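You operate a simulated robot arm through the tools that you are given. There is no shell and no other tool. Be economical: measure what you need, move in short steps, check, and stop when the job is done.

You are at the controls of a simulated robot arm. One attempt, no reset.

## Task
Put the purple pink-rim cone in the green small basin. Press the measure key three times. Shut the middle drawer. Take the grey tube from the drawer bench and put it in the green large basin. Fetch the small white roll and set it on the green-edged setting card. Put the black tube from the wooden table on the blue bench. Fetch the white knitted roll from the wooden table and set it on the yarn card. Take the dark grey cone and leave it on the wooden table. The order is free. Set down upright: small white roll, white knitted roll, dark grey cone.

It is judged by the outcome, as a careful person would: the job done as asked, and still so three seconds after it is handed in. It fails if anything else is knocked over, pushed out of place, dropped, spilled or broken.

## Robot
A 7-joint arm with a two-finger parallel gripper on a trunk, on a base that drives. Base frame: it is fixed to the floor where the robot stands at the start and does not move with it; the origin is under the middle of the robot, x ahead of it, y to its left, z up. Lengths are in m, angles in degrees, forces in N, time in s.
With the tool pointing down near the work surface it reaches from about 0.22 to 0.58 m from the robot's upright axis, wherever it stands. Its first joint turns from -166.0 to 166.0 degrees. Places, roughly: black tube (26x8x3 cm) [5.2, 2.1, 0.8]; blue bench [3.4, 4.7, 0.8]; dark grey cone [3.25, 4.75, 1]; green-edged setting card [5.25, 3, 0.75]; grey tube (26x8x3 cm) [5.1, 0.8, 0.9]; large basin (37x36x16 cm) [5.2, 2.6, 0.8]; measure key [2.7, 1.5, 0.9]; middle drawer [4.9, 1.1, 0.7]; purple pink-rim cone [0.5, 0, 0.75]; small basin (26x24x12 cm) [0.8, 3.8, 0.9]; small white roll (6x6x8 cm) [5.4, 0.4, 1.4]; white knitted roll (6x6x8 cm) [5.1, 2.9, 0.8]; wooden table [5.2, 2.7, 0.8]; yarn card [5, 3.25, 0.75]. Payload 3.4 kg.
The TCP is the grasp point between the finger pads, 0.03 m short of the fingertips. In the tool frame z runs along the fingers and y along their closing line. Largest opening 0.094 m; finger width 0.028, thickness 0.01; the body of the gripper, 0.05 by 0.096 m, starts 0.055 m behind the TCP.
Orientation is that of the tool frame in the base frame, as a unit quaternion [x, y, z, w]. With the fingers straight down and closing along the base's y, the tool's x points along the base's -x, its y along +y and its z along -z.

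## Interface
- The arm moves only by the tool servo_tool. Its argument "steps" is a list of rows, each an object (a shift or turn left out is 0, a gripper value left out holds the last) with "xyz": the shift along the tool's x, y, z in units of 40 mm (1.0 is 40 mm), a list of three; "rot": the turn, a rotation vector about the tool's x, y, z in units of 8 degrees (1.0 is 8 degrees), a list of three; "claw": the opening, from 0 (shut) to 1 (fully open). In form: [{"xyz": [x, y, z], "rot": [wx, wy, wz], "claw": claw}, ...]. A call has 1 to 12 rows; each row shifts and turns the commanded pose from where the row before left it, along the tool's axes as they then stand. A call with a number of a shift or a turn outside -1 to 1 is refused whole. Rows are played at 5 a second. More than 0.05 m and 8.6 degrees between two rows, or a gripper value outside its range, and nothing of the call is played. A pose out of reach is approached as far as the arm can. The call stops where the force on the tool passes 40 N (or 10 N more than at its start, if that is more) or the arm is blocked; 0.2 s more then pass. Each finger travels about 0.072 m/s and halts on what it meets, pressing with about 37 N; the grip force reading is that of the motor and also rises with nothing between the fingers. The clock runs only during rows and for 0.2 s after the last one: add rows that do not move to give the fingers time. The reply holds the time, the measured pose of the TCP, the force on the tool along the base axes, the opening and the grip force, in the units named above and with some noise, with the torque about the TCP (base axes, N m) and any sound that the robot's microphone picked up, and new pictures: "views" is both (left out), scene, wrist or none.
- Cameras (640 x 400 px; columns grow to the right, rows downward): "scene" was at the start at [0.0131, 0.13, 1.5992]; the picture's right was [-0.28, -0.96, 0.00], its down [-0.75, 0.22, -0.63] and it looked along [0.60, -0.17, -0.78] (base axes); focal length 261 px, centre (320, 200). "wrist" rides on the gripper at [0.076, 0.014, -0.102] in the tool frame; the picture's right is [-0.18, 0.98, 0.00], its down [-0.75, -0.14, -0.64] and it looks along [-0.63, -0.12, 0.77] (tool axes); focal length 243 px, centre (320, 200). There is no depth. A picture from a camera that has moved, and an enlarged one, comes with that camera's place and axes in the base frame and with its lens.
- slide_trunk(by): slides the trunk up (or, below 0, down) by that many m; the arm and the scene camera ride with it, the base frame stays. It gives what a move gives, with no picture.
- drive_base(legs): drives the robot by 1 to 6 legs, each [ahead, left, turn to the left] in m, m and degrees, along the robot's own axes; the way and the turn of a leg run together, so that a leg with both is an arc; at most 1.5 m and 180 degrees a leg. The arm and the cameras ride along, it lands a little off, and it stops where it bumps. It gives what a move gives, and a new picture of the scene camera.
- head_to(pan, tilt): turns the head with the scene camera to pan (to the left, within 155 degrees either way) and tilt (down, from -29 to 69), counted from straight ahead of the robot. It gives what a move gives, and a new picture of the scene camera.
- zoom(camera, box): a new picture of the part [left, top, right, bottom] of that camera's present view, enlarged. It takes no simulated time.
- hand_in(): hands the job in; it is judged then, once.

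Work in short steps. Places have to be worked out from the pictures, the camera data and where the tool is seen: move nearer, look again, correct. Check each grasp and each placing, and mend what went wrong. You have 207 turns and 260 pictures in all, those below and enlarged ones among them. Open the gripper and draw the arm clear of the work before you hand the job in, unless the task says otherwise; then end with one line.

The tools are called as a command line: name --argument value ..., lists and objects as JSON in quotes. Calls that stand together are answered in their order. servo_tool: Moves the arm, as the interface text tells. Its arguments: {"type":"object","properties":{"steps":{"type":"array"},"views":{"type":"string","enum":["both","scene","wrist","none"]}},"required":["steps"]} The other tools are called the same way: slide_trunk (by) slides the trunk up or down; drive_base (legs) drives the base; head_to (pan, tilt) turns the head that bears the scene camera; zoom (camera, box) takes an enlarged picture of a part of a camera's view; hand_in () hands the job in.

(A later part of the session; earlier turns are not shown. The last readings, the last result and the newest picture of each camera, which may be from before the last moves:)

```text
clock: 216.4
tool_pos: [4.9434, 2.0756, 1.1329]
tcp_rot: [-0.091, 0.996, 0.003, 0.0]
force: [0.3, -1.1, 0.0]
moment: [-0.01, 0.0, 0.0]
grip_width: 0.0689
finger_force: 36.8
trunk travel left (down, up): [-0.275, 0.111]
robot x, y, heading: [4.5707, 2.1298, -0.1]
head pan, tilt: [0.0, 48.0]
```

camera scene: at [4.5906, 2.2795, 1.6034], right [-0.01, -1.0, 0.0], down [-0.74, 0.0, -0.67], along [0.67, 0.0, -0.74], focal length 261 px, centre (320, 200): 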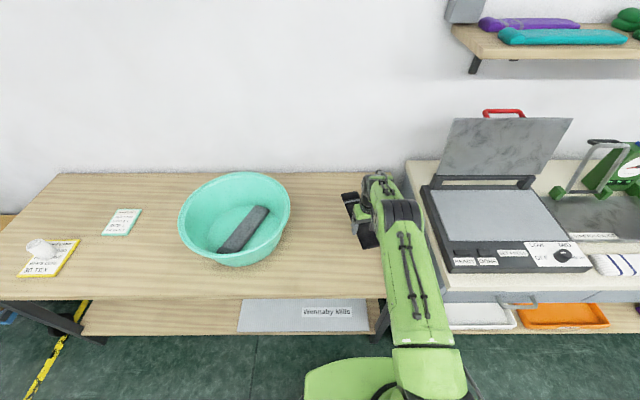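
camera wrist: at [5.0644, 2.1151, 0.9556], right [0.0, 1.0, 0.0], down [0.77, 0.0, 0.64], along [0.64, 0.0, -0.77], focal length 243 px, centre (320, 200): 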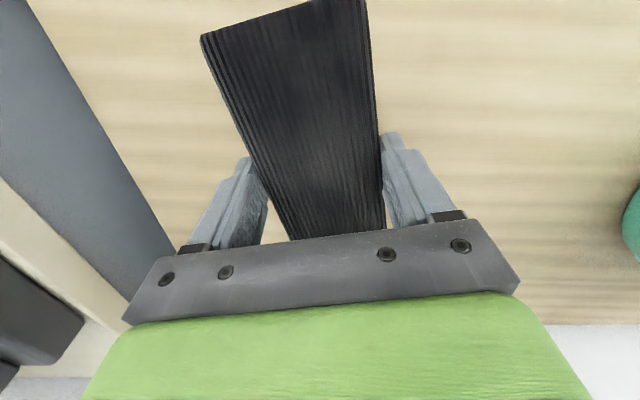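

The roll is upright on the yarn card. Now I drive with the black tube around to the blue bench's free left part.

drive_base --legs '[[-0.15, 0, 0], [0, 1.5, 0], [-0.6, 0.1, 0], [0, 0, 90]]'

head_to --pan 15 --tilt 35

```text
clock: 231.5
tool_pos: [3.9244, 4.105, 1.1325]
tcp_rot: [0.746, -0.666, -0.001, 0.001]
force: [-0.8, 0.1, -0.1]
moment: [0.0, -0.01, 0.03]
grip_width: 0.0689
finger_force: 37.4
trunk travel left (down, up): [-0.275, 0.111]
robot x, y, heading: [3.8473, 3.7345, 85.4]
head pan, tilt: [0.0, 48.0]
camera scene: at [3.6964, 3.7642, 1.6034], right [1.0, -0.08, 0.0], down [-0.06, -0.74, -0.67], along [0.05, 0.67, -0.74], focal length 261 px, centre (320, 200)
```

scene: 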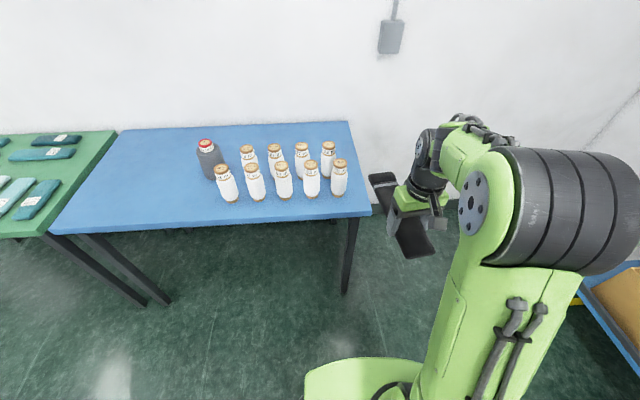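

```text
clock: 232.3
tool_pos: [3.9249, 4.1039, 1.132]
tcp_rot: [0.746, -0.666, -0.001, 0.002]
force: [-0.1, 0.6, -0.8]
moment: [-0.01, -0.01, 0.02]
grip_width: 0.0687
finger_force: 36.7
trunk travel left (down, up): [-0.275, 0.111]
robot x, y, heading: [3.8456, 3.73, 85.5]
head pan, tilt: [15.0, 35.0]
camera scene: at [3.6743, 3.7722, 1.6224], right [0.98, 0.18, 0.0], down [0.11, -0.56, -0.82], along [-0.15, 0.8, -0.57], focal length 261 px, centre (320, 200)
```

scene: 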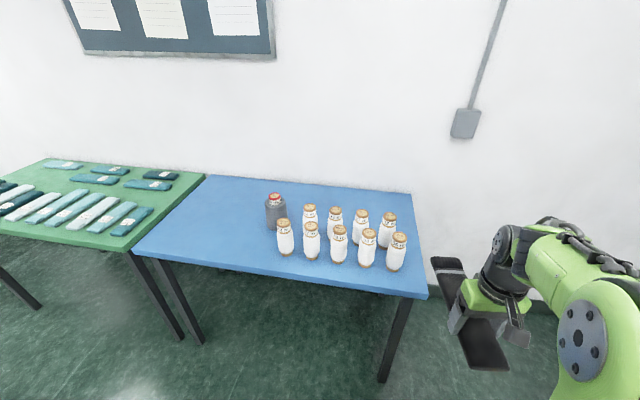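

The left third of the blue bench is free. I strafe there and approach.

drive_base --legs '[[0, 0, 4.5], [0, 0.87, 0], [0.36, 0, 0]]'

head_to --pan 0 --tilt 48

```text
clock: 239.2
tool_pos: [3.0356, 4.4632, 1.1325]
tcp_rot: [0.768, -0.64, -0.002, 0.002]
force: [-0.9, 0.1, -1.1]
moment: [-0.03, 0.02, 0.0]
grip_width: 0.0684
finger_force: 36.7
trunk travel left (down, up): [-0.275, 0.111]
robot x, y, heading: [2.982, 4.0907, 89.3]
head pan, tilt: [15.0, 35.0]
camera scene: at [2.8074, 4.1141, 1.6224], right [0.97, 0.25, 0.0], down [0.14, -0.56, -0.82], along [-0.2, 0.79, -0.57], focal length 261 px, centre (320, 200)
```

scene: 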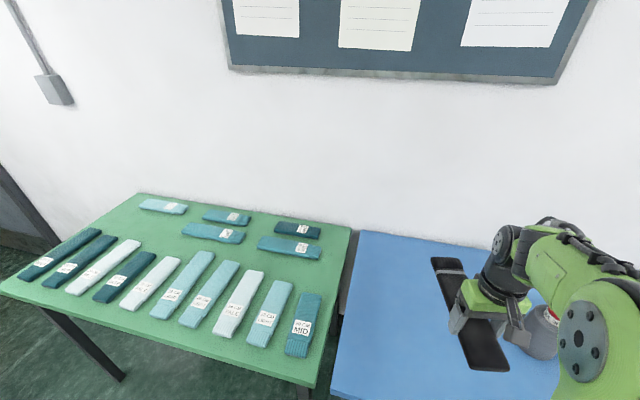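

```text
clock: 240.0
tool_pos: [3.0355, 4.4614, 1.1315]
tcp_rot: [0.768, -0.641, -0.001, 0.002]
force: [-0.4, 0.1, -0.1]
moment: [-0.03, -0.04, -0.01]
grip_width: 0.0686
finger_force: 37.1
trunk travel left (down, up): [-0.275, 0.111]
robot x, y, heading: [2.9835, 4.0891, 89.2]
head pan, tilt: [0.0, 48.0]
camera scene: at [2.83, 4.1062, 1.6035], right [1.0, -0.01, 0.0], down [-0.01, -0.74, -0.67], along [0.01, 0.67, -0.74], focal length 261 px, centre (320, 200)
```

scene: 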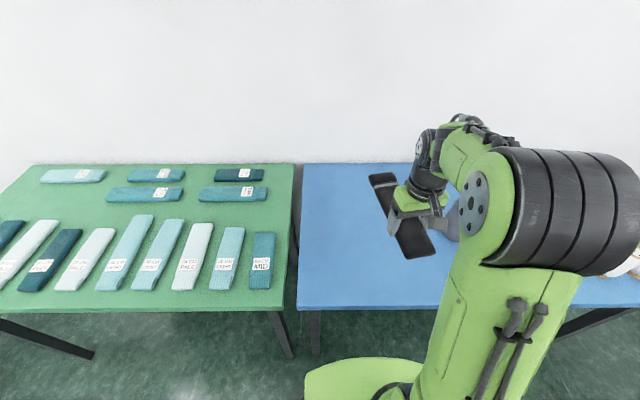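

Bench west edge at x≈2.77, front y≈4.40. I bring the tube to TCP (2.93, 4.62) and lower.

servo_tool --steps '[{"xyz": [-0.88, 0.37, 0]}, {"xyz": [-0.88, 0.37, 0]}, {"xyz": [-0.88, 0.37, 0]}, {"xyz": [-0.88, 0.37, 0]}, {"xyz": [-0.88, 0.37, 0]}, {"xyz": [0, 0, 1]}, {"xyz": [0, 0, 1]}, {"xyz": [0, 0, 1]}, {"xyz": [0, 0, 1]}, {"xyz": [0, 0, 1]}, {}]'

```text
clock: 242.4
tool_pos: [2.9292, 4.6222, 0.9305]
tcp_rot: [0.768, -0.641, -0.001, 0.0]
force: [0.1, -0.8, -0.3]
moment: [0.01, -0.01, -0.04]
grip_width: 0.0688
finger_force: 37.0
trunk travel left (down, up): [-0.275, 0.111]
robot x, y, heading: [2.9833, 4.0872, 89.4]
head pan, tilt: [0.0, 48.0]
camera scene: at [2.8299, 4.1059, 1.6035], right [1.0, -0.01, 0.0], down [-0.01, -0.74, -0.67], along [0.01, 0.67, -0.74], focal length 261 px, centre (320, 200)
camera wrist: at [2.9302, 4.5445, 1.0333], right [-1.0, 0.01, 0.0], down [0.01, 0.77, 0.64], along [0.0, 0.64, -0.77], focal length 243 px, centre (320, 200)
```

scene: 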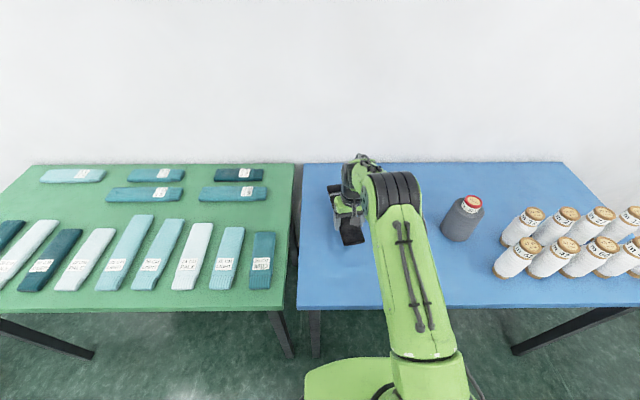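
wrist: 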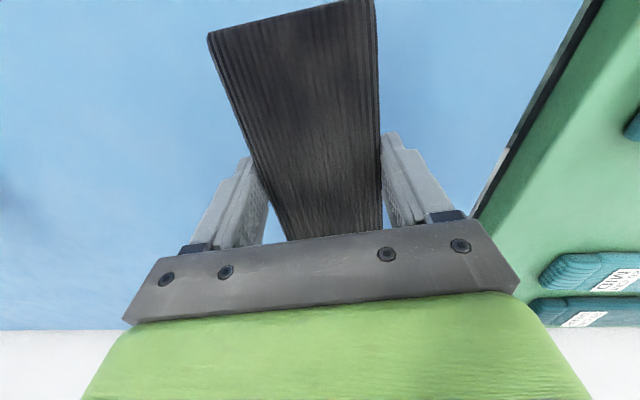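

Position over the bench is good. I lower gently to contact.

servo_tool --steps '[{"xyz": [0, 0, 0.5]}, {"xyz": [0, 0, 0.5]}, {"xyz": [0, 0, 0.4]}, {"xyz": [0, 0, 0.2]}, {"xyz": [0, 0, 0.2]}, {"xyz": [0, 0, 0.15]}, {"xyz": [0, 0, 0.15]}, {"xyz": [0, 0, 0.15]}, {}]' --views "wrist"

```text
clock: 243.6
tool_pos: [2.93, 4.6239, 0.8705]
tcp_rot: [0.767, -0.641, -0.004, -0.003]
force: [0.3, -12.1, 21.7]
moment: [-0.69, -0.78, -0.5]
grip_width: 0.0685
finger_force: 37.4
trunk travel left (down, up): [-0.275, 0.111]
robot x, y, heading: [2.985, 4.0876, 89.4]
head pan, tilt: [0.0, 48.0]
stopped in row 6: the force on the tool passed its limit at 50 N (the readings are from after the stop); the commanded pose is now the measured one
camera wrist: at [2.9298, 4.5455, 0.9724], right [-1.0, 0.01, 0.0], down [0.01, 0.76, 0.65], along [0.0, 0.65, -0.76], focal length 243 px, centre (320, 200)
```

wrist: 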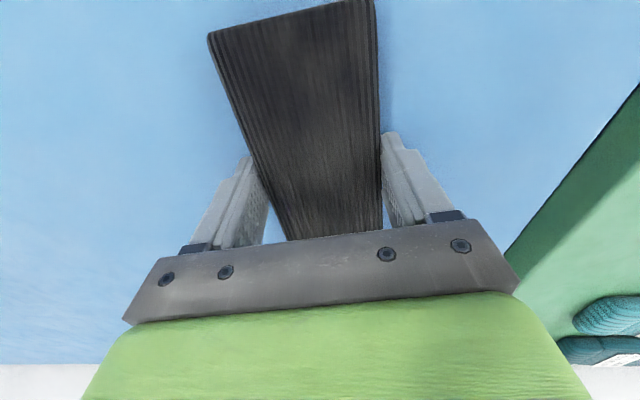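

Tube is on the bench. I release and rise.

servo_tool --steps '[{"xyz": [0, 0, -0.05]}, {"claw": 1}, {}, {}, {"xyz": [0, 0, -0.6]}, {"xyz": [0, 0, -1]}, {"xyz": [0, 0, -1]}, {"xyz": [0, 0, -1]}, {"xyz": [0, 0, -1]}, {"xyz": [0, 0, -1]}, {}]' --views "both"

```text
clock: 246.0
tool_pos: [2.9317, 4.6225, 1.0933]
tcp_rot: [0.767, -0.641, -0.005, -0.002]
force: [0.6, 0.5, 0.1]
moment: [-0.02, 0.01, 0.02]
grip_width: 0.0941
finger_force: 0.1
trunk travel left (down, up): [-0.275, 0.111]
robot x, y, heading: [2.9848, 4.0888, 89.2]
head pan, tilt: [0.0, 48.0]
camera scene: at [2.8299, 4.107, 1.6034], right [1.0, -0.01, 0.0], down [-0.01, -0.74, -0.67], along [0.01, 0.67, -0.74], focal length 261 px, centre (320, 200)
camera wrist: at [2.9335, 4.5446, 1.1962], right [-1.0, 0.01, 0.0], down [0.01, 0.76, 0.65], along [0.0, 0.65, -0.76], focal length 243 px, centre (320, 200)
```

scene: 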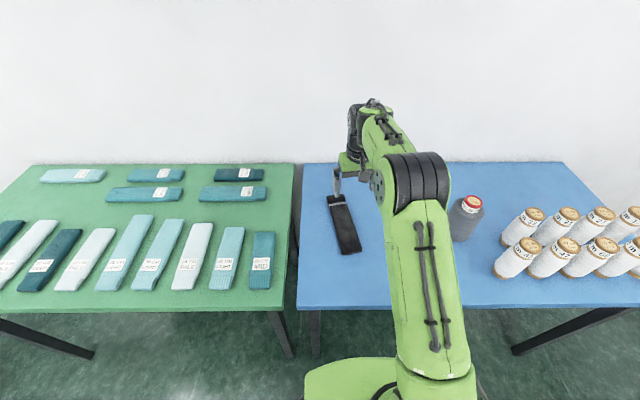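
wrist: 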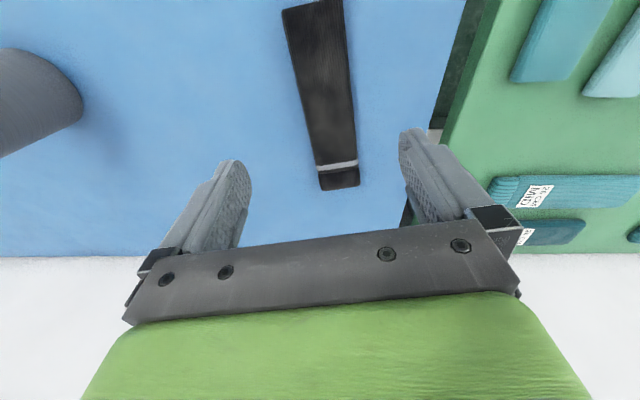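

Black tube lies on the blue bench. Dark grey cone's top is triangulated at (3.311, 4.642, 0.992). I raise/retract a little and strafe right.

servo_tool --steps '[{"xyz": [1, 0, -0.5], "rot": [0, 0, 0.65]}, {"xyz": [1, 0, -0.5], "rot": [0, 0, 0.65]}, {}]' --views "none"

drive_base --legs '[[0, -0.33, 0.7]]'

servo_tool --steps '[{}]' --views "wrist"

```text
clock: 246.8
tool_pos: [2.9411, 4.5441, 1.1319]
tcp_rot: [-0.706, 0.709, 0.005, 0.002]
force: [-0.9, -0.2, -0.2]
moment: [0.0, 0.02, -0.01]
grip_width: 0.094
finger_force: 0.1
trunk travel left (down, up): [-0.275, 0.111]
robot x, y, heading: [2.9786, 4.0857, 89.2]
head pan, tilt: [0.0, 48.0]
```

```text
clock: 249.0
tool_pos: [3.2735, 4.5417, 1.1315]
tcp_rot: [0.712, -0.703, -0.005, -0.002]
force: [0.0, -0.7, 0.4]
moment: [-0.02, -0.01, 0.05]
grip_width: 0.0942
finger_force: 0.0
trunk travel left (down, up): [-0.275, 0.111]
robot x, y, heading: [3.3215, 4.085, 90.4]
head pan, tilt: [0.0, 48.0]
camera scene: at [3.1682, 4.1031, 1.6036], right [1.0, 0.0, 0.0], down [0.0, -0.74, -0.67], along [0.0, 0.67, -0.74], focal length 261 px, centre (320, 200)
```

scene: 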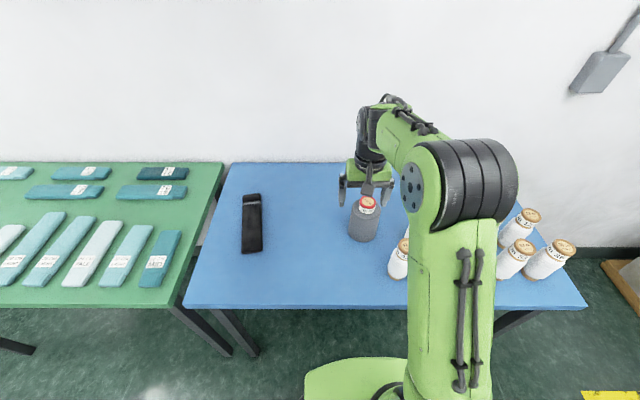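

```text
clock: 249.4
tool_pos: [3.2717, 4.5415, 1.1329]
tcp_rot: [0.712, -0.702, -0.004, -0.003]
force: [0.3, -0.4, -0.3]
moment: [-0.02, 0.0, 0.01]
grip_width: 0.0939
finger_force: 0.1
trunk travel left (down, up): [-0.275, 0.111]
robot x, y, heading: [3.3206, 4.0857, 90.0]
head pan, tilt: [0.0, 48.0]
camera wrist: at [3.2598, 4.4646, 1.2345], right [-0.99, 0.17, 0.01], down [0.13, 0.75, 0.65], along [0.11, 0.64, -0.76], focal length 243 px, centre (320, 200)
```

wrist: 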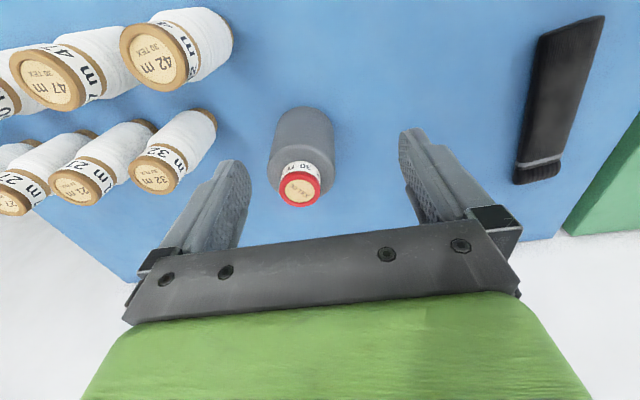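

Cone top confirmed at (3.317, 4.643). I move above it and lower to just above the rim.

servo_tool --steps '[{"xyz": [-0.84, -0.39, 0]}, {"xyz": [-0.84, -0.39, 0]}, {"xyz": [-0.84, -0.39, 0]}, {"xyz": [0, 0, 1]}, {"xyz": [0, 0, 1]}, {}]' --views "wrist"

```text
clock: 250.8
tool_pos: [3.3149, 4.6449, 1.0529]
tcp_rot: [0.711, -0.703, -0.005, -0.003]
force: [0.2, 0.6, 0.1]
moment: [-0.01, 0.01, 0.02]
grip_width: 0.0942
finger_force: 0.1
trunk travel left (down, up): [-0.275, 0.111]
robot x, y, heading: [3.3196, 4.0862, 90.1]
head pan, tilt: [0.0, 48.0]
camera wrist: at [3.3032, 4.5687, 1.1549], right [-0.99, 0.17, 0.01], down [0.13, 0.75, 0.65], along [0.11, 0.64, -0.76], focal length 243 px, centre (320, 200)
```

wrist: 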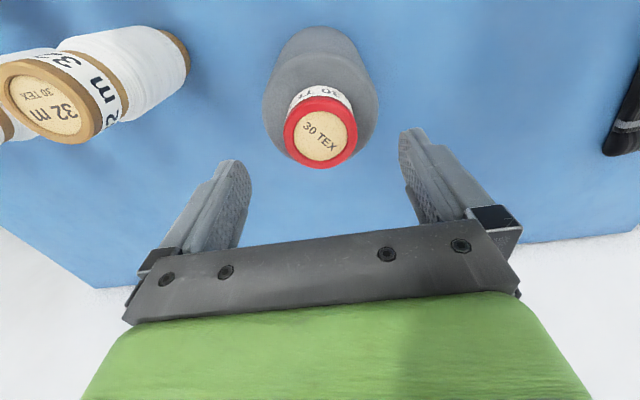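

Well centred. I descend slowly so the pads straddle the shoulder, as with the purple cone.

servo_tool --steps '[{"xyz": [0, 0, 0.7]}, {"xyz": [0, 0, 0.5]}, {"xyz": [0, 0, 0.3]}, {"xyz": [0, 0, 0.2]}, {"xyz": [0, 0, 0.2]}, {}]' --views "wrist"

```text
clock: 251.7
tool_pos: [3.3151, 4.6488, 1.0004]
tcp_rot: [0.713, -0.701, -0.015, -0.009]
force: [-1.6, -8.1, 25.0]
moment: [-0.67, 1.21, 0.39]
grip_width: 0.0936
finger_force: 0.1
trunk travel left (down, up): [-0.275, 0.111]
robot x, y, heading: [3.3204, 4.0866, 90.3]
head pan, tilt: [0.0, 48.0]
stopped in row 4: the force on the tool passed its limit at 48 N (the readings are from after the stop); the commanded pose is now the measured one
camera wrist: at [3.3039, 4.5697, 1.1011], right [-0.99, 0.17, 0.01], down [0.13, 0.73, 0.67], along [0.1, 0.66, -0.75], focal length 243 px, centre (320, 200)
```

wrist: 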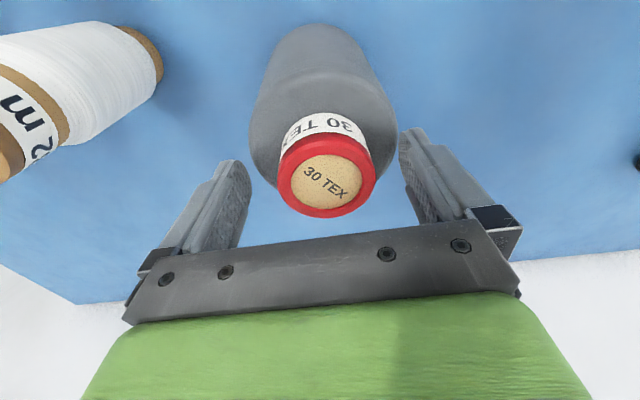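

The -x finger touched the shoulder. I back up, fix the small tilt, shift ~4 mm toward -x and retry.

servo_tool --steps '[{"xyz": [0, 0, -0.5]}, {"xyz": [0.05, 0.1, 0], "rot": [0, 0.24, 0]}, {}, {"xyz": [0, 0, 0.4]}, {"xyz": [0, 0, 0.2]}, {"xyz": [0, 0, 0.2]}, {"xyz": [0, 0, 0.2]}, {}]' --views "wrist"

```text
clock: 253.5
tool_pos: [3.3133, 4.6483, 0.975]
tcp_rot: [0.712, -0.702, 0.0, 0.003]
force: [2.3, 0.3, 0.1]
moment: [0.01, -0.1, 0.02]
grip_width: 0.0939
finger_force: 0.1
trunk travel left (down, up): [-0.275, 0.111]
robot x, y, heading: [3.3203, 4.0856, 90.4]
head pan, tilt: [0.0, 48.0]
camera wrist: at [3.3014, 4.5721, 1.0795], right [-0.99, 0.17, 0.0], down [0.13, 0.76, 0.64], along [0.11, 0.63, -0.77], focal length 243 px, centre (320, 200)
```

wrist: 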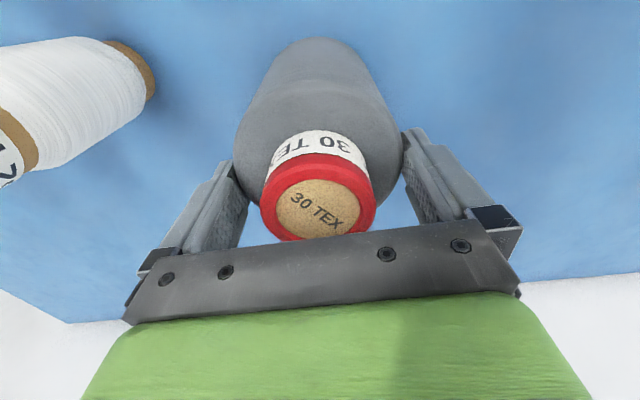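

The pads now straddle the body. I close and test-lift.

servo_tool --steps '[{"xyz": [0, 0, 0.1]}, {"claw": 0}, {}, {}, {"xyz": [0, 0, -0.5]}, {"xyz": [0, 0, -0.5]}, {}]' --views "both"

```text
clock: 255.1
tool_pos: [3.3146, 4.6476, 1.0129]
tcp_rot: [0.712, -0.703, 0.0, 0.004]
force: [0.6, 0.6, -2.4]
moment: [0.0, 0.01, 0.03]
grip_width: 0.0933
finger_force: 37.4
trunk travel left (down, up): [-0.275, 0.111]
robot x, y, heading: [3.3193, 4.0861, 90.1]
head pan, tilt: [0.0, 48.0]
camera scene: at [3.1672, 4.1038, 1.6034], right [1.0, 0.0, 0.0], down [0.0, -0.74, -0.67], along [0.0, 0.67, -0.74], focal length 261 px, centre (320, 200)
camera wrist: at [3.3026, 4.5724, 1.1156], right [-0.99, 0.17, 0.0], down [0.13, 0.76, 0.64], along [0.11, 0.63, -0.77], focal length 243 px, centre (320, 200)
```

scene: 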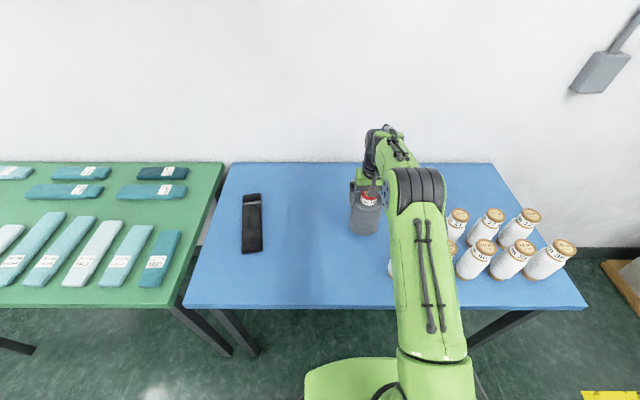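
wrist: 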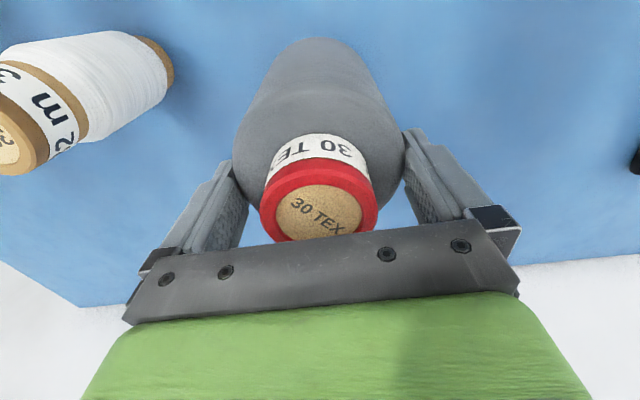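

Held. I lift, retract and drive back toward the wooden table.

servo_tool --steps '[{"xyz": [0, 0, -1]}, {"xyz": [0, 0, -1]}, {"xyz": [0, 0, -1]}, {"xyz": [0, 0, -1]}, {"xyz": [1, 0, 0]}, {"xyz": [1, 0, 0]}, {"xyz": [1, 0, 0]}, {"xyz": [1, 0, 0]}, {"xyz": [1, 0, 0]}, {}]' --views "none"

drive_base --legs '[[-0.38, 0, 0], [0, -0.55, 0], [0, 0, -90], [0.6, 0, 0], [0, -1.5, 0]]'

```text
clock: 257.3
tool_pos: [3.3167, 4.4436, 1.1692]
tcp_rot: [0.712, -0.702, 0.0, 0.004]
force: [-0.2, 0.2, -2.9]
moment: [-0.01, -0.01, -0.01]
grip_width: 0.0928
finger_force: 37.7
out of reach, approached as far as the arm can: row 4
trunk travel left (down, up): [-0.275, 0.111]
robot x, y, heading: [3.3228, 4.0845, 90.3]
head pan, tilt: [0.0, 48.0]
```

```text
clock: 276.4
tool_pos: [4.8544, 2.217, 1.1703]
tcp_rot: [-0.011, 1.0, 0.003, -0.003]
force: [-0.8, -0.6, -2.8]
moment: [-0.01, 0.0, 0.03]
grip_width: 0.0926
finger_force: 37.3
trunk travel left (down, up): [-0.275, 0.111]
robot x, y, heading: [4.4985, 2.2125, 0.6]
head pan, tilt: [0.0, 48.0]
camera scene: at [4.5144, 2.3629, 1.6035], right [0.01, -1.0, 0.0], down [-0.74, -0.01, -0.67], along [0.67, 0.01, -0.74], focal length 261 px, centre (320, 200)
```

scene: 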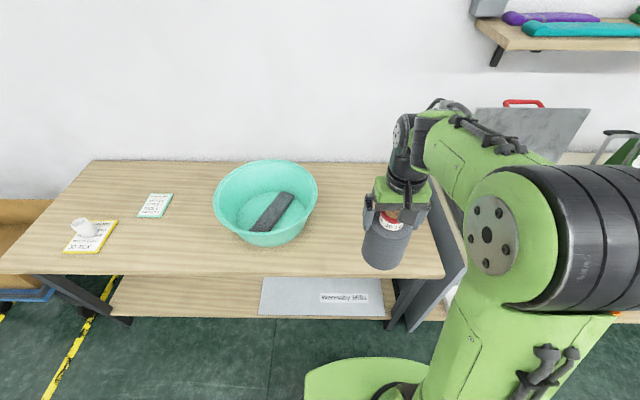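

I place it at about (5.055, 2.12), clear of basin and edges. Moving over and lowering.

servo_tool --steps '[{"xyz": [-1, -0.47, 0]}, {"xyz": [-1, -0.47, 0]}, {"xyz": [-1, -0.47, 0]}, {"xyz": [-1, -0.47, 0]}, {"xyz": [-1, -0.47, 0]}, {"xyz": [0, 0, 1]}, {"xyz": [0, 0, 1]}, {"xyz": [0, 0, 1]}, {"xyz": [0, 0, 1]}, {"xyz": [0, 0, 1]}, {}]' --views "both"

```text
clock: 278.8
tool_pos: [5.0471, 2.1262, 0.9632]
tcp_rot: [-0.011, 1.0, 0.003, -0.002]
force: [0.3, -0.3, -2.4]
moment: [-0.03, -0.01, 0.01]
grip_width: 0.0924
finger_force: 37.0
out of reach, approached as far as the arm can: row 5
trunk travel left (down, up): [-0.275, 0.111]
robot x, y, heading: [4.498, 2.2122, 0.9]
head pan, tilt: [0.0, 48.0]
camera scene: at [4.5141, 2.3632, 1.6035], right [0.01, -1.0, 0.0], down [-0.74, -0.01, -0.67], along [0.67, 0.01, -0.74], focal length 261 px, centre (320, 200)
camera wrist: at [4.9727, 2.138, 1.0679], right [0.16, 0.99, 0.0], down [0.76, -0.13, 0.64], along [0.63, -0.1, -0.77], focal length 243 px, centre (320, 200)
```

scene: 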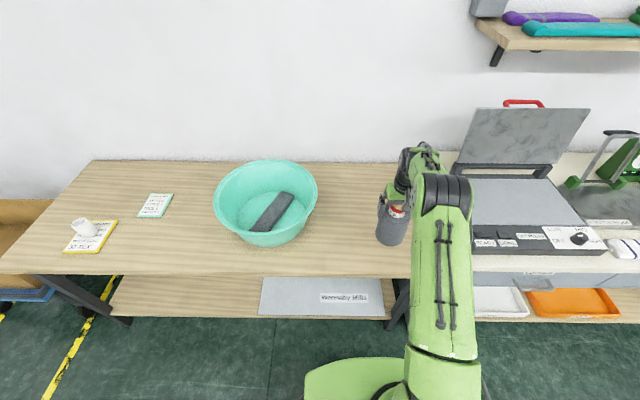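
wrist: 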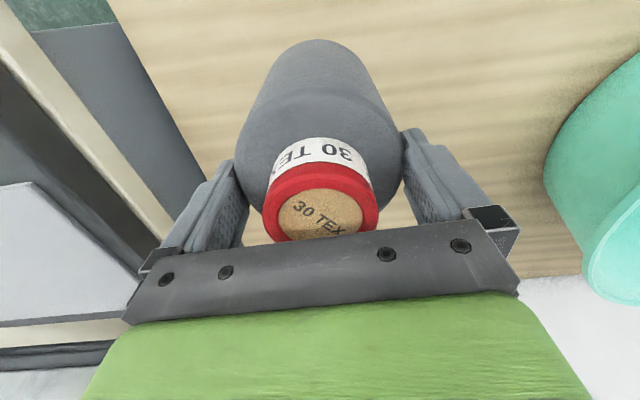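

servo_tool --steps '[{"xyz": [0, 0, 0.6]}, {"xyz": [0, 0, 0.4]}, {"xyz": [0, 0, 0.2]}, {"xyz": [0, 0, 0.15]}, {"xyz": [0, 0, 0.15]}, {"xyz": [0, 0, 0.15]}, {"xyz": [0, 0, 0.15]}, {"xyz": [0, 0, 0.15]}, {}]' --views "wrist"

```text
clock: 280.7
tool_pos: [5.0465, 2.1291, 0.8948]
tcp_rot: [-0.011, 1.0, 0.001, 0.003]
force: [-5.8, -2.1, 19.1]
moment: [0.87, 0.66, 0.22]
grip_width: 0.093
finger_force: 37.1
trunk travel left (down, up): [-0.275, 0.111]
robot x, y, heading: [4.4954, 2.2102, 0.8]
head pan, tilt: [0.0, 48.0]
stopped in row 9: the force on the tool passed its limit at 42 N (the readings are from after the stop); the commanded pose is now the measured one
camera wrist: at [4.9698, 2.1418, 0.9962], right [0.16, 0.99, 0.0], down [0.75, -0.13, 0.65], along [0.64, -0.1, -0.76], focal length 243 px, centre (320, 200)
```

wrist: 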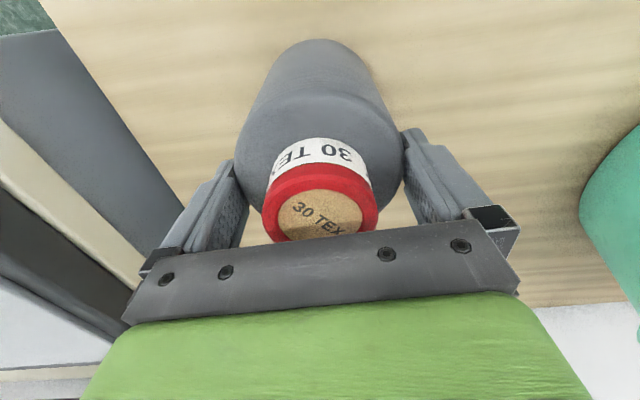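

It stands on the table. I ease up slightly, open, and rise straight.

servo_tool --steps '[{"xyz": [0, 0, -0.05]}, {"claw": 1}, {}, {}, {"xyz": [0, 0, -0.3]}, {"xyz": [0, 0, -0.6]}, {"xyz": [0, 0, -1]}, {"xyz": [0, 0, -1]}, {"xyz": [0, 0, -1]}, {}]' --views "both"

```text
clock: 282.9
tool_pos: [5.0472, 2.1303, 1.0505]
tcp_rot: [-0.01, 1.0, 0.002, 0.001]
force: [0.4, 0.4, 0.2]
moment: [0.04, 0.0, 0.01]
grip_width: 0.0939
finger_force: 0.1
trunk travel left (down, up): [-0.275, 0.111]
robot x, y, heading: [4.4981, 2.215, 0.6]
head pan, tilt: [0.0, 48.0]
camera scene: at [4.5149, 2.3631, 1.6034], right [0.01, -1.0, 0.0], down [-0.74, -0.01, -0.67], along [0.67, 0.01, -0.74], focal length 261 px, centre (320, 200)
camera wrist: at [4.9712, 2.1422, 1.1539], right [0.16, 0.99, 0.0], down [0.76, -0.13, 0.64], along [0.63, -0.1, -0.77], focal length 243 px, centre (320, 200)
```

scene: 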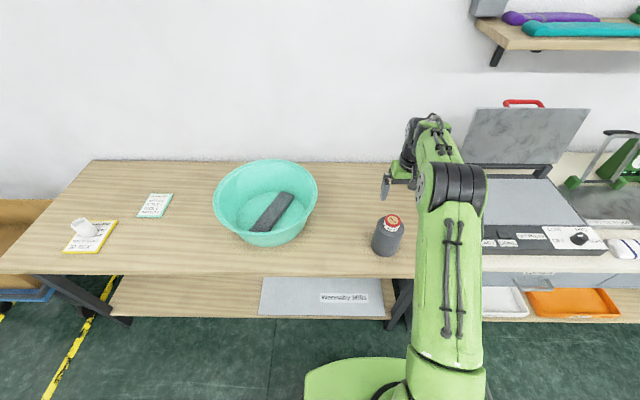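
wrist: 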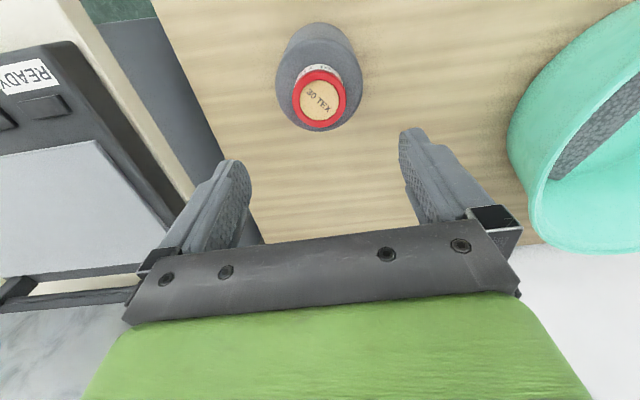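

Dark grey cone stands on the wooden table. Last item: the small white roll on the shelf. I retract and drive to y≈0.5.

servo_tool --steps '[{"xyz": [0.8, 0, -0.5]}, {"xyz": [0.8, 0, -0.5]}, {"xyz": [1, 0, 0]}, {"xyz": [1, 0, 0]}, {"xyz": [1, 0, 0]}, {"xyz": [1, 0, 0]}, {}]' --views "none"

drive_base --legs '[[-0.1, 0, -0.7], [0, -1.0, 0], [0, -0.7, 0]]'

head_to --pan 0 --tilt 15

```text
clock: 284.5
tool_pos: [4.8238, 2.1235, 1.0881]
tcp_rot: [-0.011, 1.0, 0.002, 0.001]
force: [0.6, 0.1, -0.2]
moment: [0.02, -0.03, -0.01]
grip_width: 0.0943
finger_force: 0.1
trunk travel left (down, up): [-0.275, 0.111]
robot x, y, heading: [4.4983, 2.2145, 0.6]
head pan, tilt: [0.0, 48.0]
```

```text
clock: 293.9
tool_pos: [4.7494, 0.4048, 1.0873]
tcp_rot: [-0.012, 1.0, 0.002, 0.0]
force: [0.1, -0.2, 0.1]
moment: [0.0, -0.01, -0.02]
grip_width: 0.0938
finger_force: 0.1
trunk travel left (down, up): [-0.275, 0.111]
robot x, y, heading: [4.4259, 0.492, 1.0]
head pan, tilt: [0.0, 48.0]
camera scene: at [4.44, 0.6442, 1.6035], right [0.01, -1.0, 0.0], down [-0.74, -0.01, -0.67], along [0.67, 0.01, -0.74], focal length 261 px, centre (320, 200)
```

scene: 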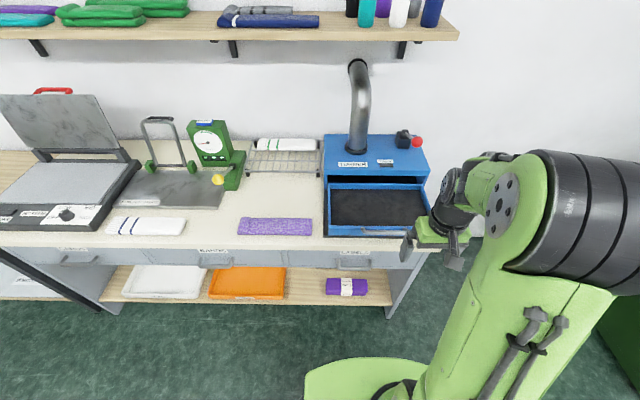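

```text
clock: 294.9
tool_pos: [4.7496, 0.407, 1.0891]
tcp_rot: [-0.013, 1.0, 0.001, 0.001]
force: [1.0, -0.2, 0.0]
moment: [-0.01, 0.0, 0.0]
grip_width: 0.0942
finger_force: 0.1
trunk travel left (down, up): [-0.275, 0.111]
robot x, y, heading: [4.4271, 0.4892, 0.7]
head pan, tilt: [0.0, 15.0]
camera scene: at [4.4547, 0.645, 1.6544], right [0.01, -1.0, 0.0], down [-0.26, 0.0, -0.97], along [0.97, 0.01, -0.26], focal length 261 px, centre (320, 200)
```

scene: 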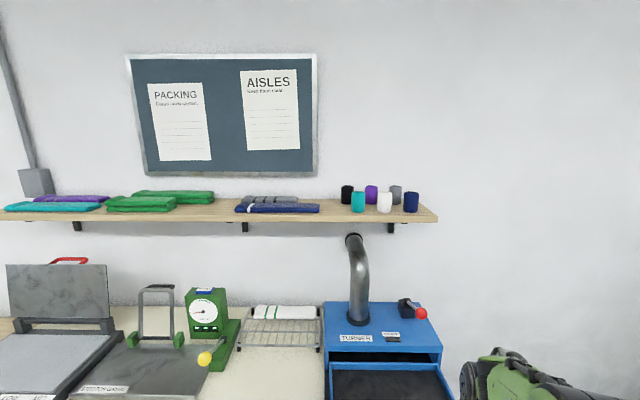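

zoom --camera "scene" --box '[300, 160, 460, 260]'

```text
4.00 times, centred on (380, 210) of scene
camera zoom: at [4.4547, 0.645, 1.6544], right [0.01, -1.0, 0.0], down [-0.26, 0.0, -0.97], along [0.97, 0.01, -0.26], focal length 1044 px, centre (80, 160)
```

zoom: 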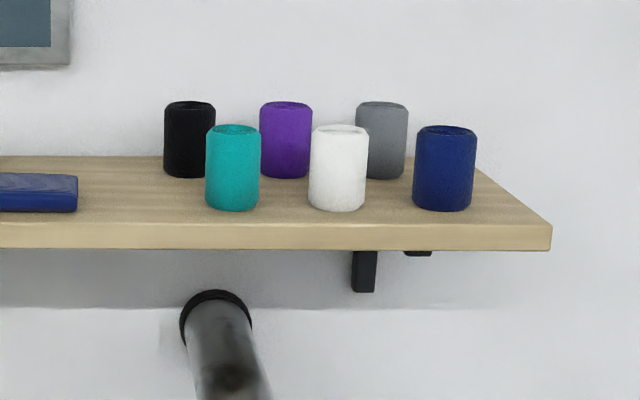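

White roll: centre about (5.41, 0.41), z 1.35–1.43, with ~4.5 cm gaps to neighbours. I raise the trunk, and drive closer.

slide_trunk --by 0.11

drive_base --legs '[[0.16, -0.04, -0.7]]'

```text
clock: 296.3
tool_pos: [4.7483, 0.406, 1.1981]
tcp_rot: [-0.012, 1.0, 0.001, 0.001]
force: [0.0, 0.1, -0.4]
moment: [0.01, -0.01, 0.01]
grip_width: 0.0941
finger_force: 0.1
trunk travel left (down, up): [-0.385, 0.001]
robot x, y, heading: [4.4256, 0.495, 1.0]
head pan, tilt: [0.0, 15.0]
```

```text
clock: 297.8
tool_pos: [4.9092, 0.3624, 1.1978]
tcp_rot: [-0.004, 1.0, 0.002, 0.001]
force: [0.9, 0.6, -0.6]
moment: [-0.02, 0.01, 0.0]
grip_width: 0.0942
finger_force: 0.0
trunk travel left (down, up): [-0.385, 0.001]
robot x, y, heading: [4.5831, 0.4576, -0.0]
head pan, tilt: [0.0, 15.0]
camera scene: at [4.618, 0.6062, 1.7646], right [0.0, -1.0, 0.0], down [-0.26, 0.0, -0.97], along [0.97, 0.0, -0.26], focal length 261 px, centre (320, 200)
```

scene: 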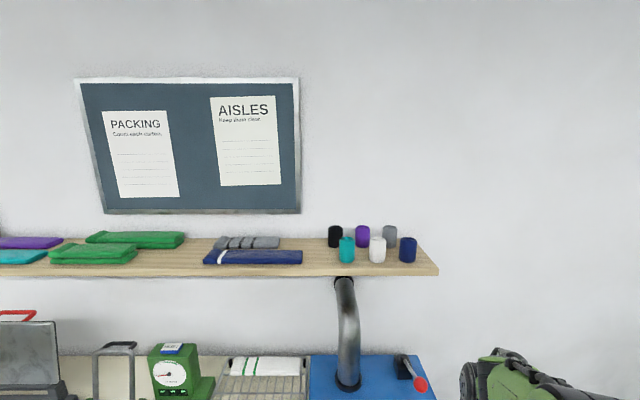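

Refined: roll centre (5.368, 0.43), z 1.365–1.44. I pitch the tool 60° forward here and see how it moves.

servo_tool --steps '[{"rot": [0, -0.9375, 0]}, {"rot": [0, -0.9375, 0]}, {"rot": [0, -0.9375, 0]}, {"rot": [0, -0.9375, 0]}, {"rot": [0, -0.9375, 0]}, {"rot": [0, -0.9375, 0]}, {"rot": [0, -0.9375, 0]}, {"rot": [0, -0.9375, 0]}, {}]' --views "wrist"

```text
clock: 299.8
tool_pos: [4.9271, 0.35, 1.2204]
tcp_rot: [-0.003, 0.937, 0.001, 0.35]
force: [0.2, 0.0, 0.0]
moment: [0.02, 0.03, 0.02]
grip_width: 0.0941
finger_force: 0.1
out of reach, approached as far as the arm can: row 5, 6, 7, 8
trunk travel left (down, up): [-0.385, 0.001]
robot x, y, heading: [4.584, 0.4551, -0.0]
head pan, tilt: [0.0, 15.0]
camera wrist: at [4.803, 0.363, 1.2481], right [0.13, 0.98, 0.12], down [0.15, -0.14, 0.98], along [0.98, -0.11, -0.16], focal length 243 px, centre (320, 200)
```

wrist: 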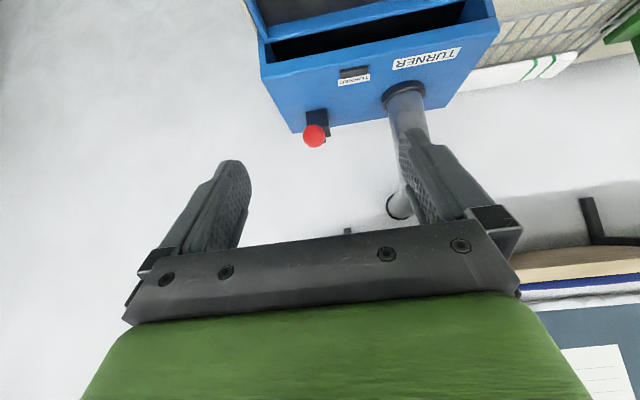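

The arm is too folded here. I extend forward and up first, then pitch further.

servo_tool --steps '[{"xyz": [-0.8, 0.25, 0.28]}, {"xyz": [-0.8, 0.25, 0.28]}, {"xyz": [-0.8, 0.25, 0.28]}, {"xyz": [-0.8, 0.25, 0.28]}, {"xyz": [-0.8, 0.25, 0.28]}, {"xyz": [-0.8, 0.25, 0.28]}, {"xyz": [-0.8, 0.25, 0.28], "rot": [0, -0.9, 0]}, {"rot": [0, -0.9, 0]}, {"rot": [0, -0.6, 0]}, {}]' --views "wrist"

```text
clock: 302.0
tool_pos: [5.1471, 0.421, 1.3072]
tcp_rot: [-0.003, 0.864, 0.002, 0.503]
force: [0.4, -0.2, 0.0]
moment: [-0.04, 0.03, -0.04]
grip_width: 0.0941
finger_force: 0.1
trunk travel left (down, up): [-0.385, 0.001]
robot x, y, heading: [4.5849, 0.458, -0.1]
head pan, tilt: [0.0, 15.0]
camera wrist: at [5.0215, 0.4344, 1.2934], right [0.08, 0.98, 0.16], down [-0.18, -0.14, 0.97], along [0.98, -0.11, 0.17], focal length 243 px, centre (320, 200)
```

wrist: 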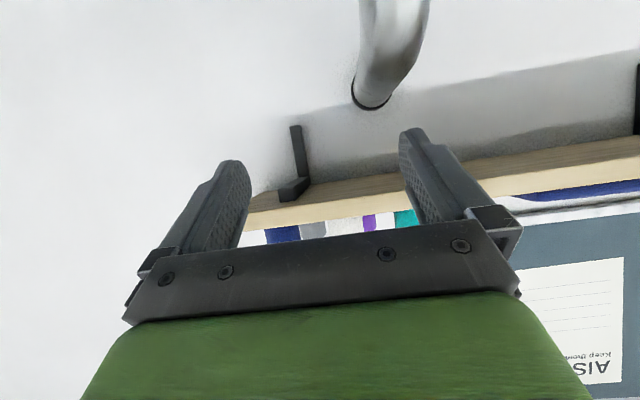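

Pitch 60° reached at (5.147, 0.421, 1.307). I raise to roll height.

servo_tool --steps '[{"xyz": [-0.85, 0.08, -0.49]}, {"xyz": [-0.85, 0.08, -0.49]}, {"xyz": [-0.85, 0.08, -0.49]}, {}]' --views "both"

```text
clock: 303.0
tool_pos: [5.1436, 0.4275, 1.4268]
tcp_rot: [-0.004, 0.865, 0.003, 0.502]
force: [0.3, -0.2, 0.2]
moment: [-0.02, 0.02, -0.01]
grip_width: 0.0938
finger_force: 0.1
trunk travel left (down, up): [-0.385, 0.001]
robot x, y, heading: [4.5839, 0.4574, 0.0]
head pan, tilt: [0.0, 15.0]
camera scene: at [4.6177, 0.6062, 1.7646], right [0.0, -1.0, 0.0], down [-0.26, 0.0, -0.97], along [0.97, 0.0, -0.26], focal length 261 px, centre (320, 200)
camera wrist: at [5.0176, 0.4405, 1.4119], right [0.08, 0.98, 0.16], down [-0.18, -0.14, 0.97], along [0.98, -0.11, 0.17], focal length 243 px, centre (320, 200)
```

scene: 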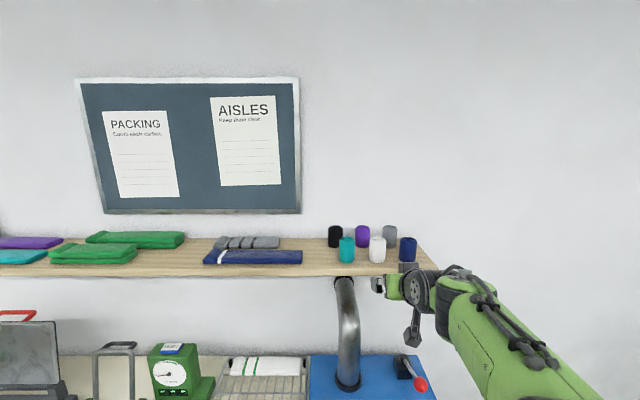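
wrist: 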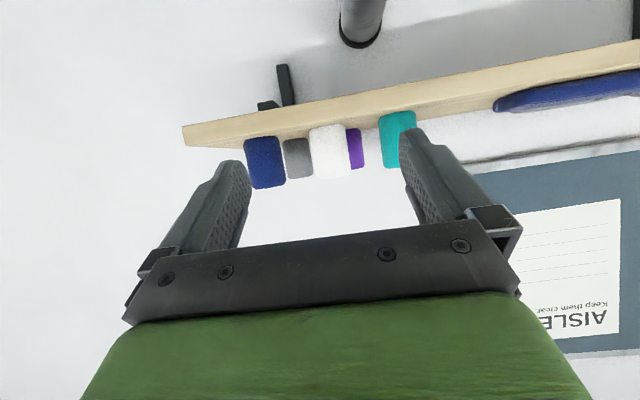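

Roll located at (5.37, 0.425, 1.406). I set a narrower opening and approach along x, checking midway.

servo_tool --steps '[{"xyz": [-0.4, 0, 0.9], "claw": 0.86}, {"xyz": [-0.4, 0, 0.9]}, {"xyz": [-0.5, -0.05, 0.866]}, {}]' --views "both"

```text
clock: 304.0
tool_pos: [5.2625, 0.43, 1.4218]
tcp_rot: [-0.003, 0.865, 0.002, 0.501]
force: [0.2, -0.9, -0.2]
moment: [0.0, -0.02, -0.01]
grip_width: 0.0807
finger_force: 0.0
trunk travel left (down, up): [-0.385, 0.001]
robot x, y, heading: [4.5868, 0.4557, 0.2]
head pan, tilt: [0.0, 15.0]
camera scene: at [4.6157, 0.6064, 1.7646], right [0.0, -1.0, 0.0], down [-0.26, 0.0, -0.97], along [0.97, 0.0, -0.26], focal length 261 px, centre (320, 200)
camera wrist: at [5.1375, 0.4444, 1.4068], right [0.08, 0.98, 0.16], down [-0.18, -0.14, 0.97], along [0.98, -0.11, 0.17], focal length 243 px, centre (320, 200)
```

scene: 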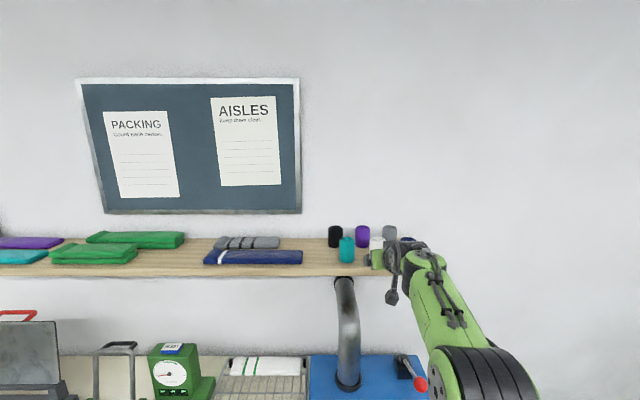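
wrist: 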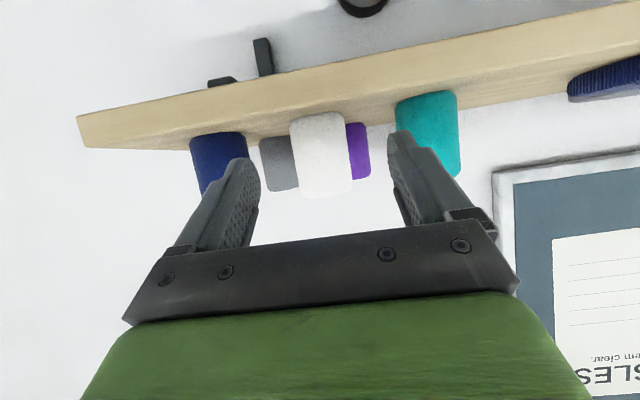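

Aligned with clear margins to the navy and teal rolls. I go the remaining 10.5 cm and check.

servo_tool --steps '[{"xyz": [-0.44, -0.04, 0.77]}, {"xyz": [-0.44, -0.04, 0.77]}, {"xyz": [-0.44, 0, 0.75]}, {}]' --views "both"

```text
clock: 305.0
tool_pos: [5.3125, 0.4336, 1.4025]
tcp_rot: [-0.003, 0.865, 0.002, 0.501]
force: [-0.1, -1.2, 0.0]
moment: [0.0, 0.03, 0.03]
grip_width: 0.0811
finger_force: 0.0
out of reach, approached as far as the arm can: row 2, 3
trunk travel left (down, up): [-0.385, 0.001]
robot x, y, heading: [4.5841, 0.4532, -0.0]
head pan, tilt: [0.0, 15.0]
camera scene: at [4.6176, 0.6062, 1.7646], right [0.0, -1.0, 0.0], down [-0.26, 0.0, -0.97], along [0.97, 0.0, -0.26], focal length 261 px, centre (320, 200)
camera wrist: at [5.1863, 0.4474, 1.3886], right [0.08, 0.98, 0.16], down [-0.18, -0.14, 0.97], along [0.98, -0.11, 0.17], focal length 243 px, centre (320, 200)
```

scene: 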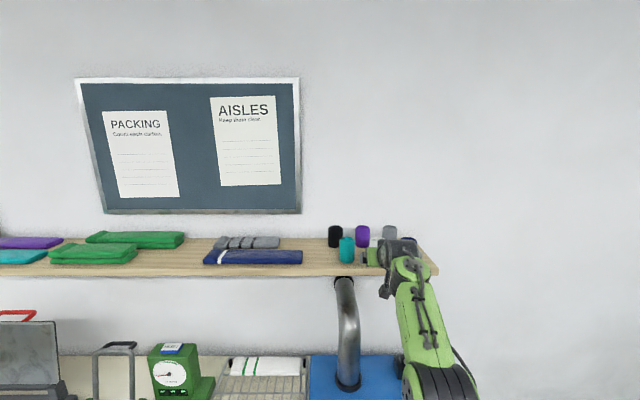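
wrist: 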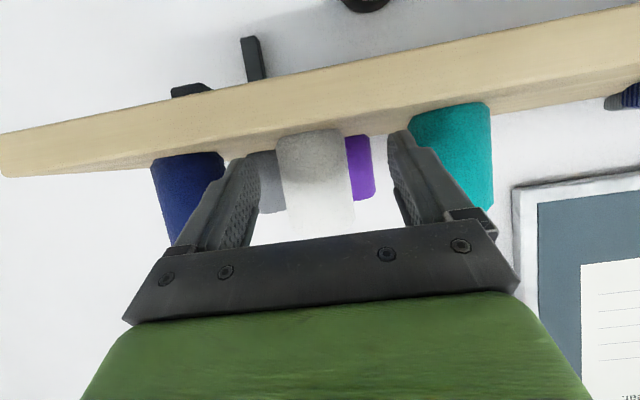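

Reach limit, 5.5 cm short. I back out, drive 4 cm closer and try again.

servo_tool --steps '[{"xyz": [0.3, 0, -0.7]}, {"xyz": [0.3, 0, -0.7]}, {"xyz": [0.3, 0, -0.7]}, {}]' --views "none"

drive_base --legs '[[0.045, 0, 0]]'

servo_tool --steps '[{}]' --views "wrist"

```text
clock: 306.0
tool_pos: [5.2193, 0.4325, 1.4128]
tcp_rot: [-0.004, 0.865, 0.003, 0.501]
force: [-0.6, -0.8, 0.4]
moment: [0.0, 0.0, -0.01]
grip_width: 0.081
finger_force: 0.1
trunk travel left (down, up): [-0.385, 0.001]
robot x, y, heading: [4.5835, 0.4553, -0.1]
head pan, tilt: [0.0, 15.0]
```

```text
clock: 306.9
tool_pos: [5.261, 0.4325, 1.4142]
tcp_rot: [-0.003, 0.865, 0.002, 0.502]
force: [0.3, 0.7, -0.2]
moment: [-0.04, -0.03, 0.02]
grip_width: 0.0807
finger_force: 0.1
trunk travel left (down, up): [-0.385, 0.001]
robot x, y, heading: [4.626, 0.4547, -0.0]
head pan, tilt: [0.0, 15.0]
camera scene: at [4.66, 0.6063, 1.7646], right [0.0, -1.0, 0.0], down [-0.26, 0.0, -0.97], along [0.97, 0.0, -0.26], focal length 261 px, centre (320, 200)
```

scene: 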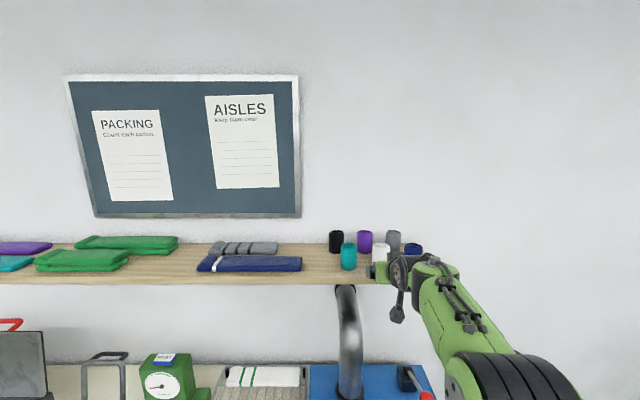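

```text
clock: 307.3
tool_pos: [5.2603, 0.4321, 1.4159]
tcp_rot: [-0.004, 0.864, 0.003, 0.503]
force: [-0.6, 0.0, -0.1]
moment: [0.01, -0.01, -0.02]
grip_width: 0.081
finger_force: 0.0
trunk travel left (down, up): [-0.385, 0.001]
robot x, y, heading: [4.6286, 0.4541, 0.0]
head pan, tilt: [0.0, 15.0]
camera wrist: at [5.133, 0.4457, 1.4001], right [0.08, 0.98, 0.16], down [-0.18, -0.14, 0.97], along [0.98, -0.11, 0.17], focal length 243 px, centre (320, 200)
```

wrist: 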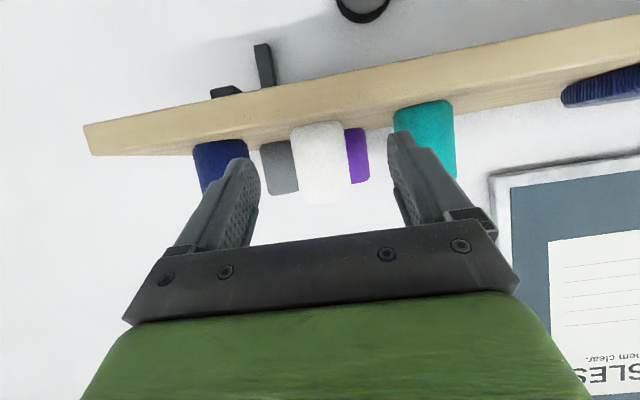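

servo_tool --steps '[{"xyz": [-0.44, -0.06, 0.76]}, {"xyz": [-0.44, -0.04, 0.76]}, {"xyz": [-0.25, 0, 0.43]}, {}]' --views "wrist"

```text
clock: 308.3
tool_pos: [5.35, 0.4275, 1.4113]
tcp_rot: [-0.003, 0.865, 0.003, 0.501]
force: [-0.7, 0.0, 0.4]
moment: [-0.05, 0.03, 0.02]
grip_width: 0.0807
finger_force: 0.1
trunk travel left (down, up): [-0.385, 0.001]
robot x, y, heading: [4.6306, 0.4513, -0.1]
head pan, tilt: [0.0, 15.0]
camera wrist: at [5.2245, 0.44, 1.3976], right [0.08, 0.98, 0.16], down [-0.18, -0.14, 0.97], along [0.98, -0.11, 0.17], focal length 243 px, centre (320, 200)
```

wrist: 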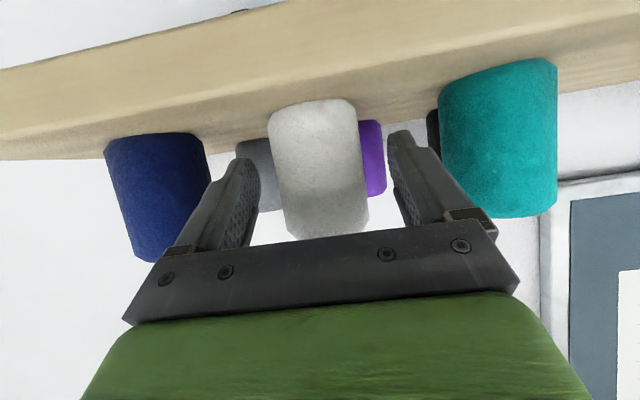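

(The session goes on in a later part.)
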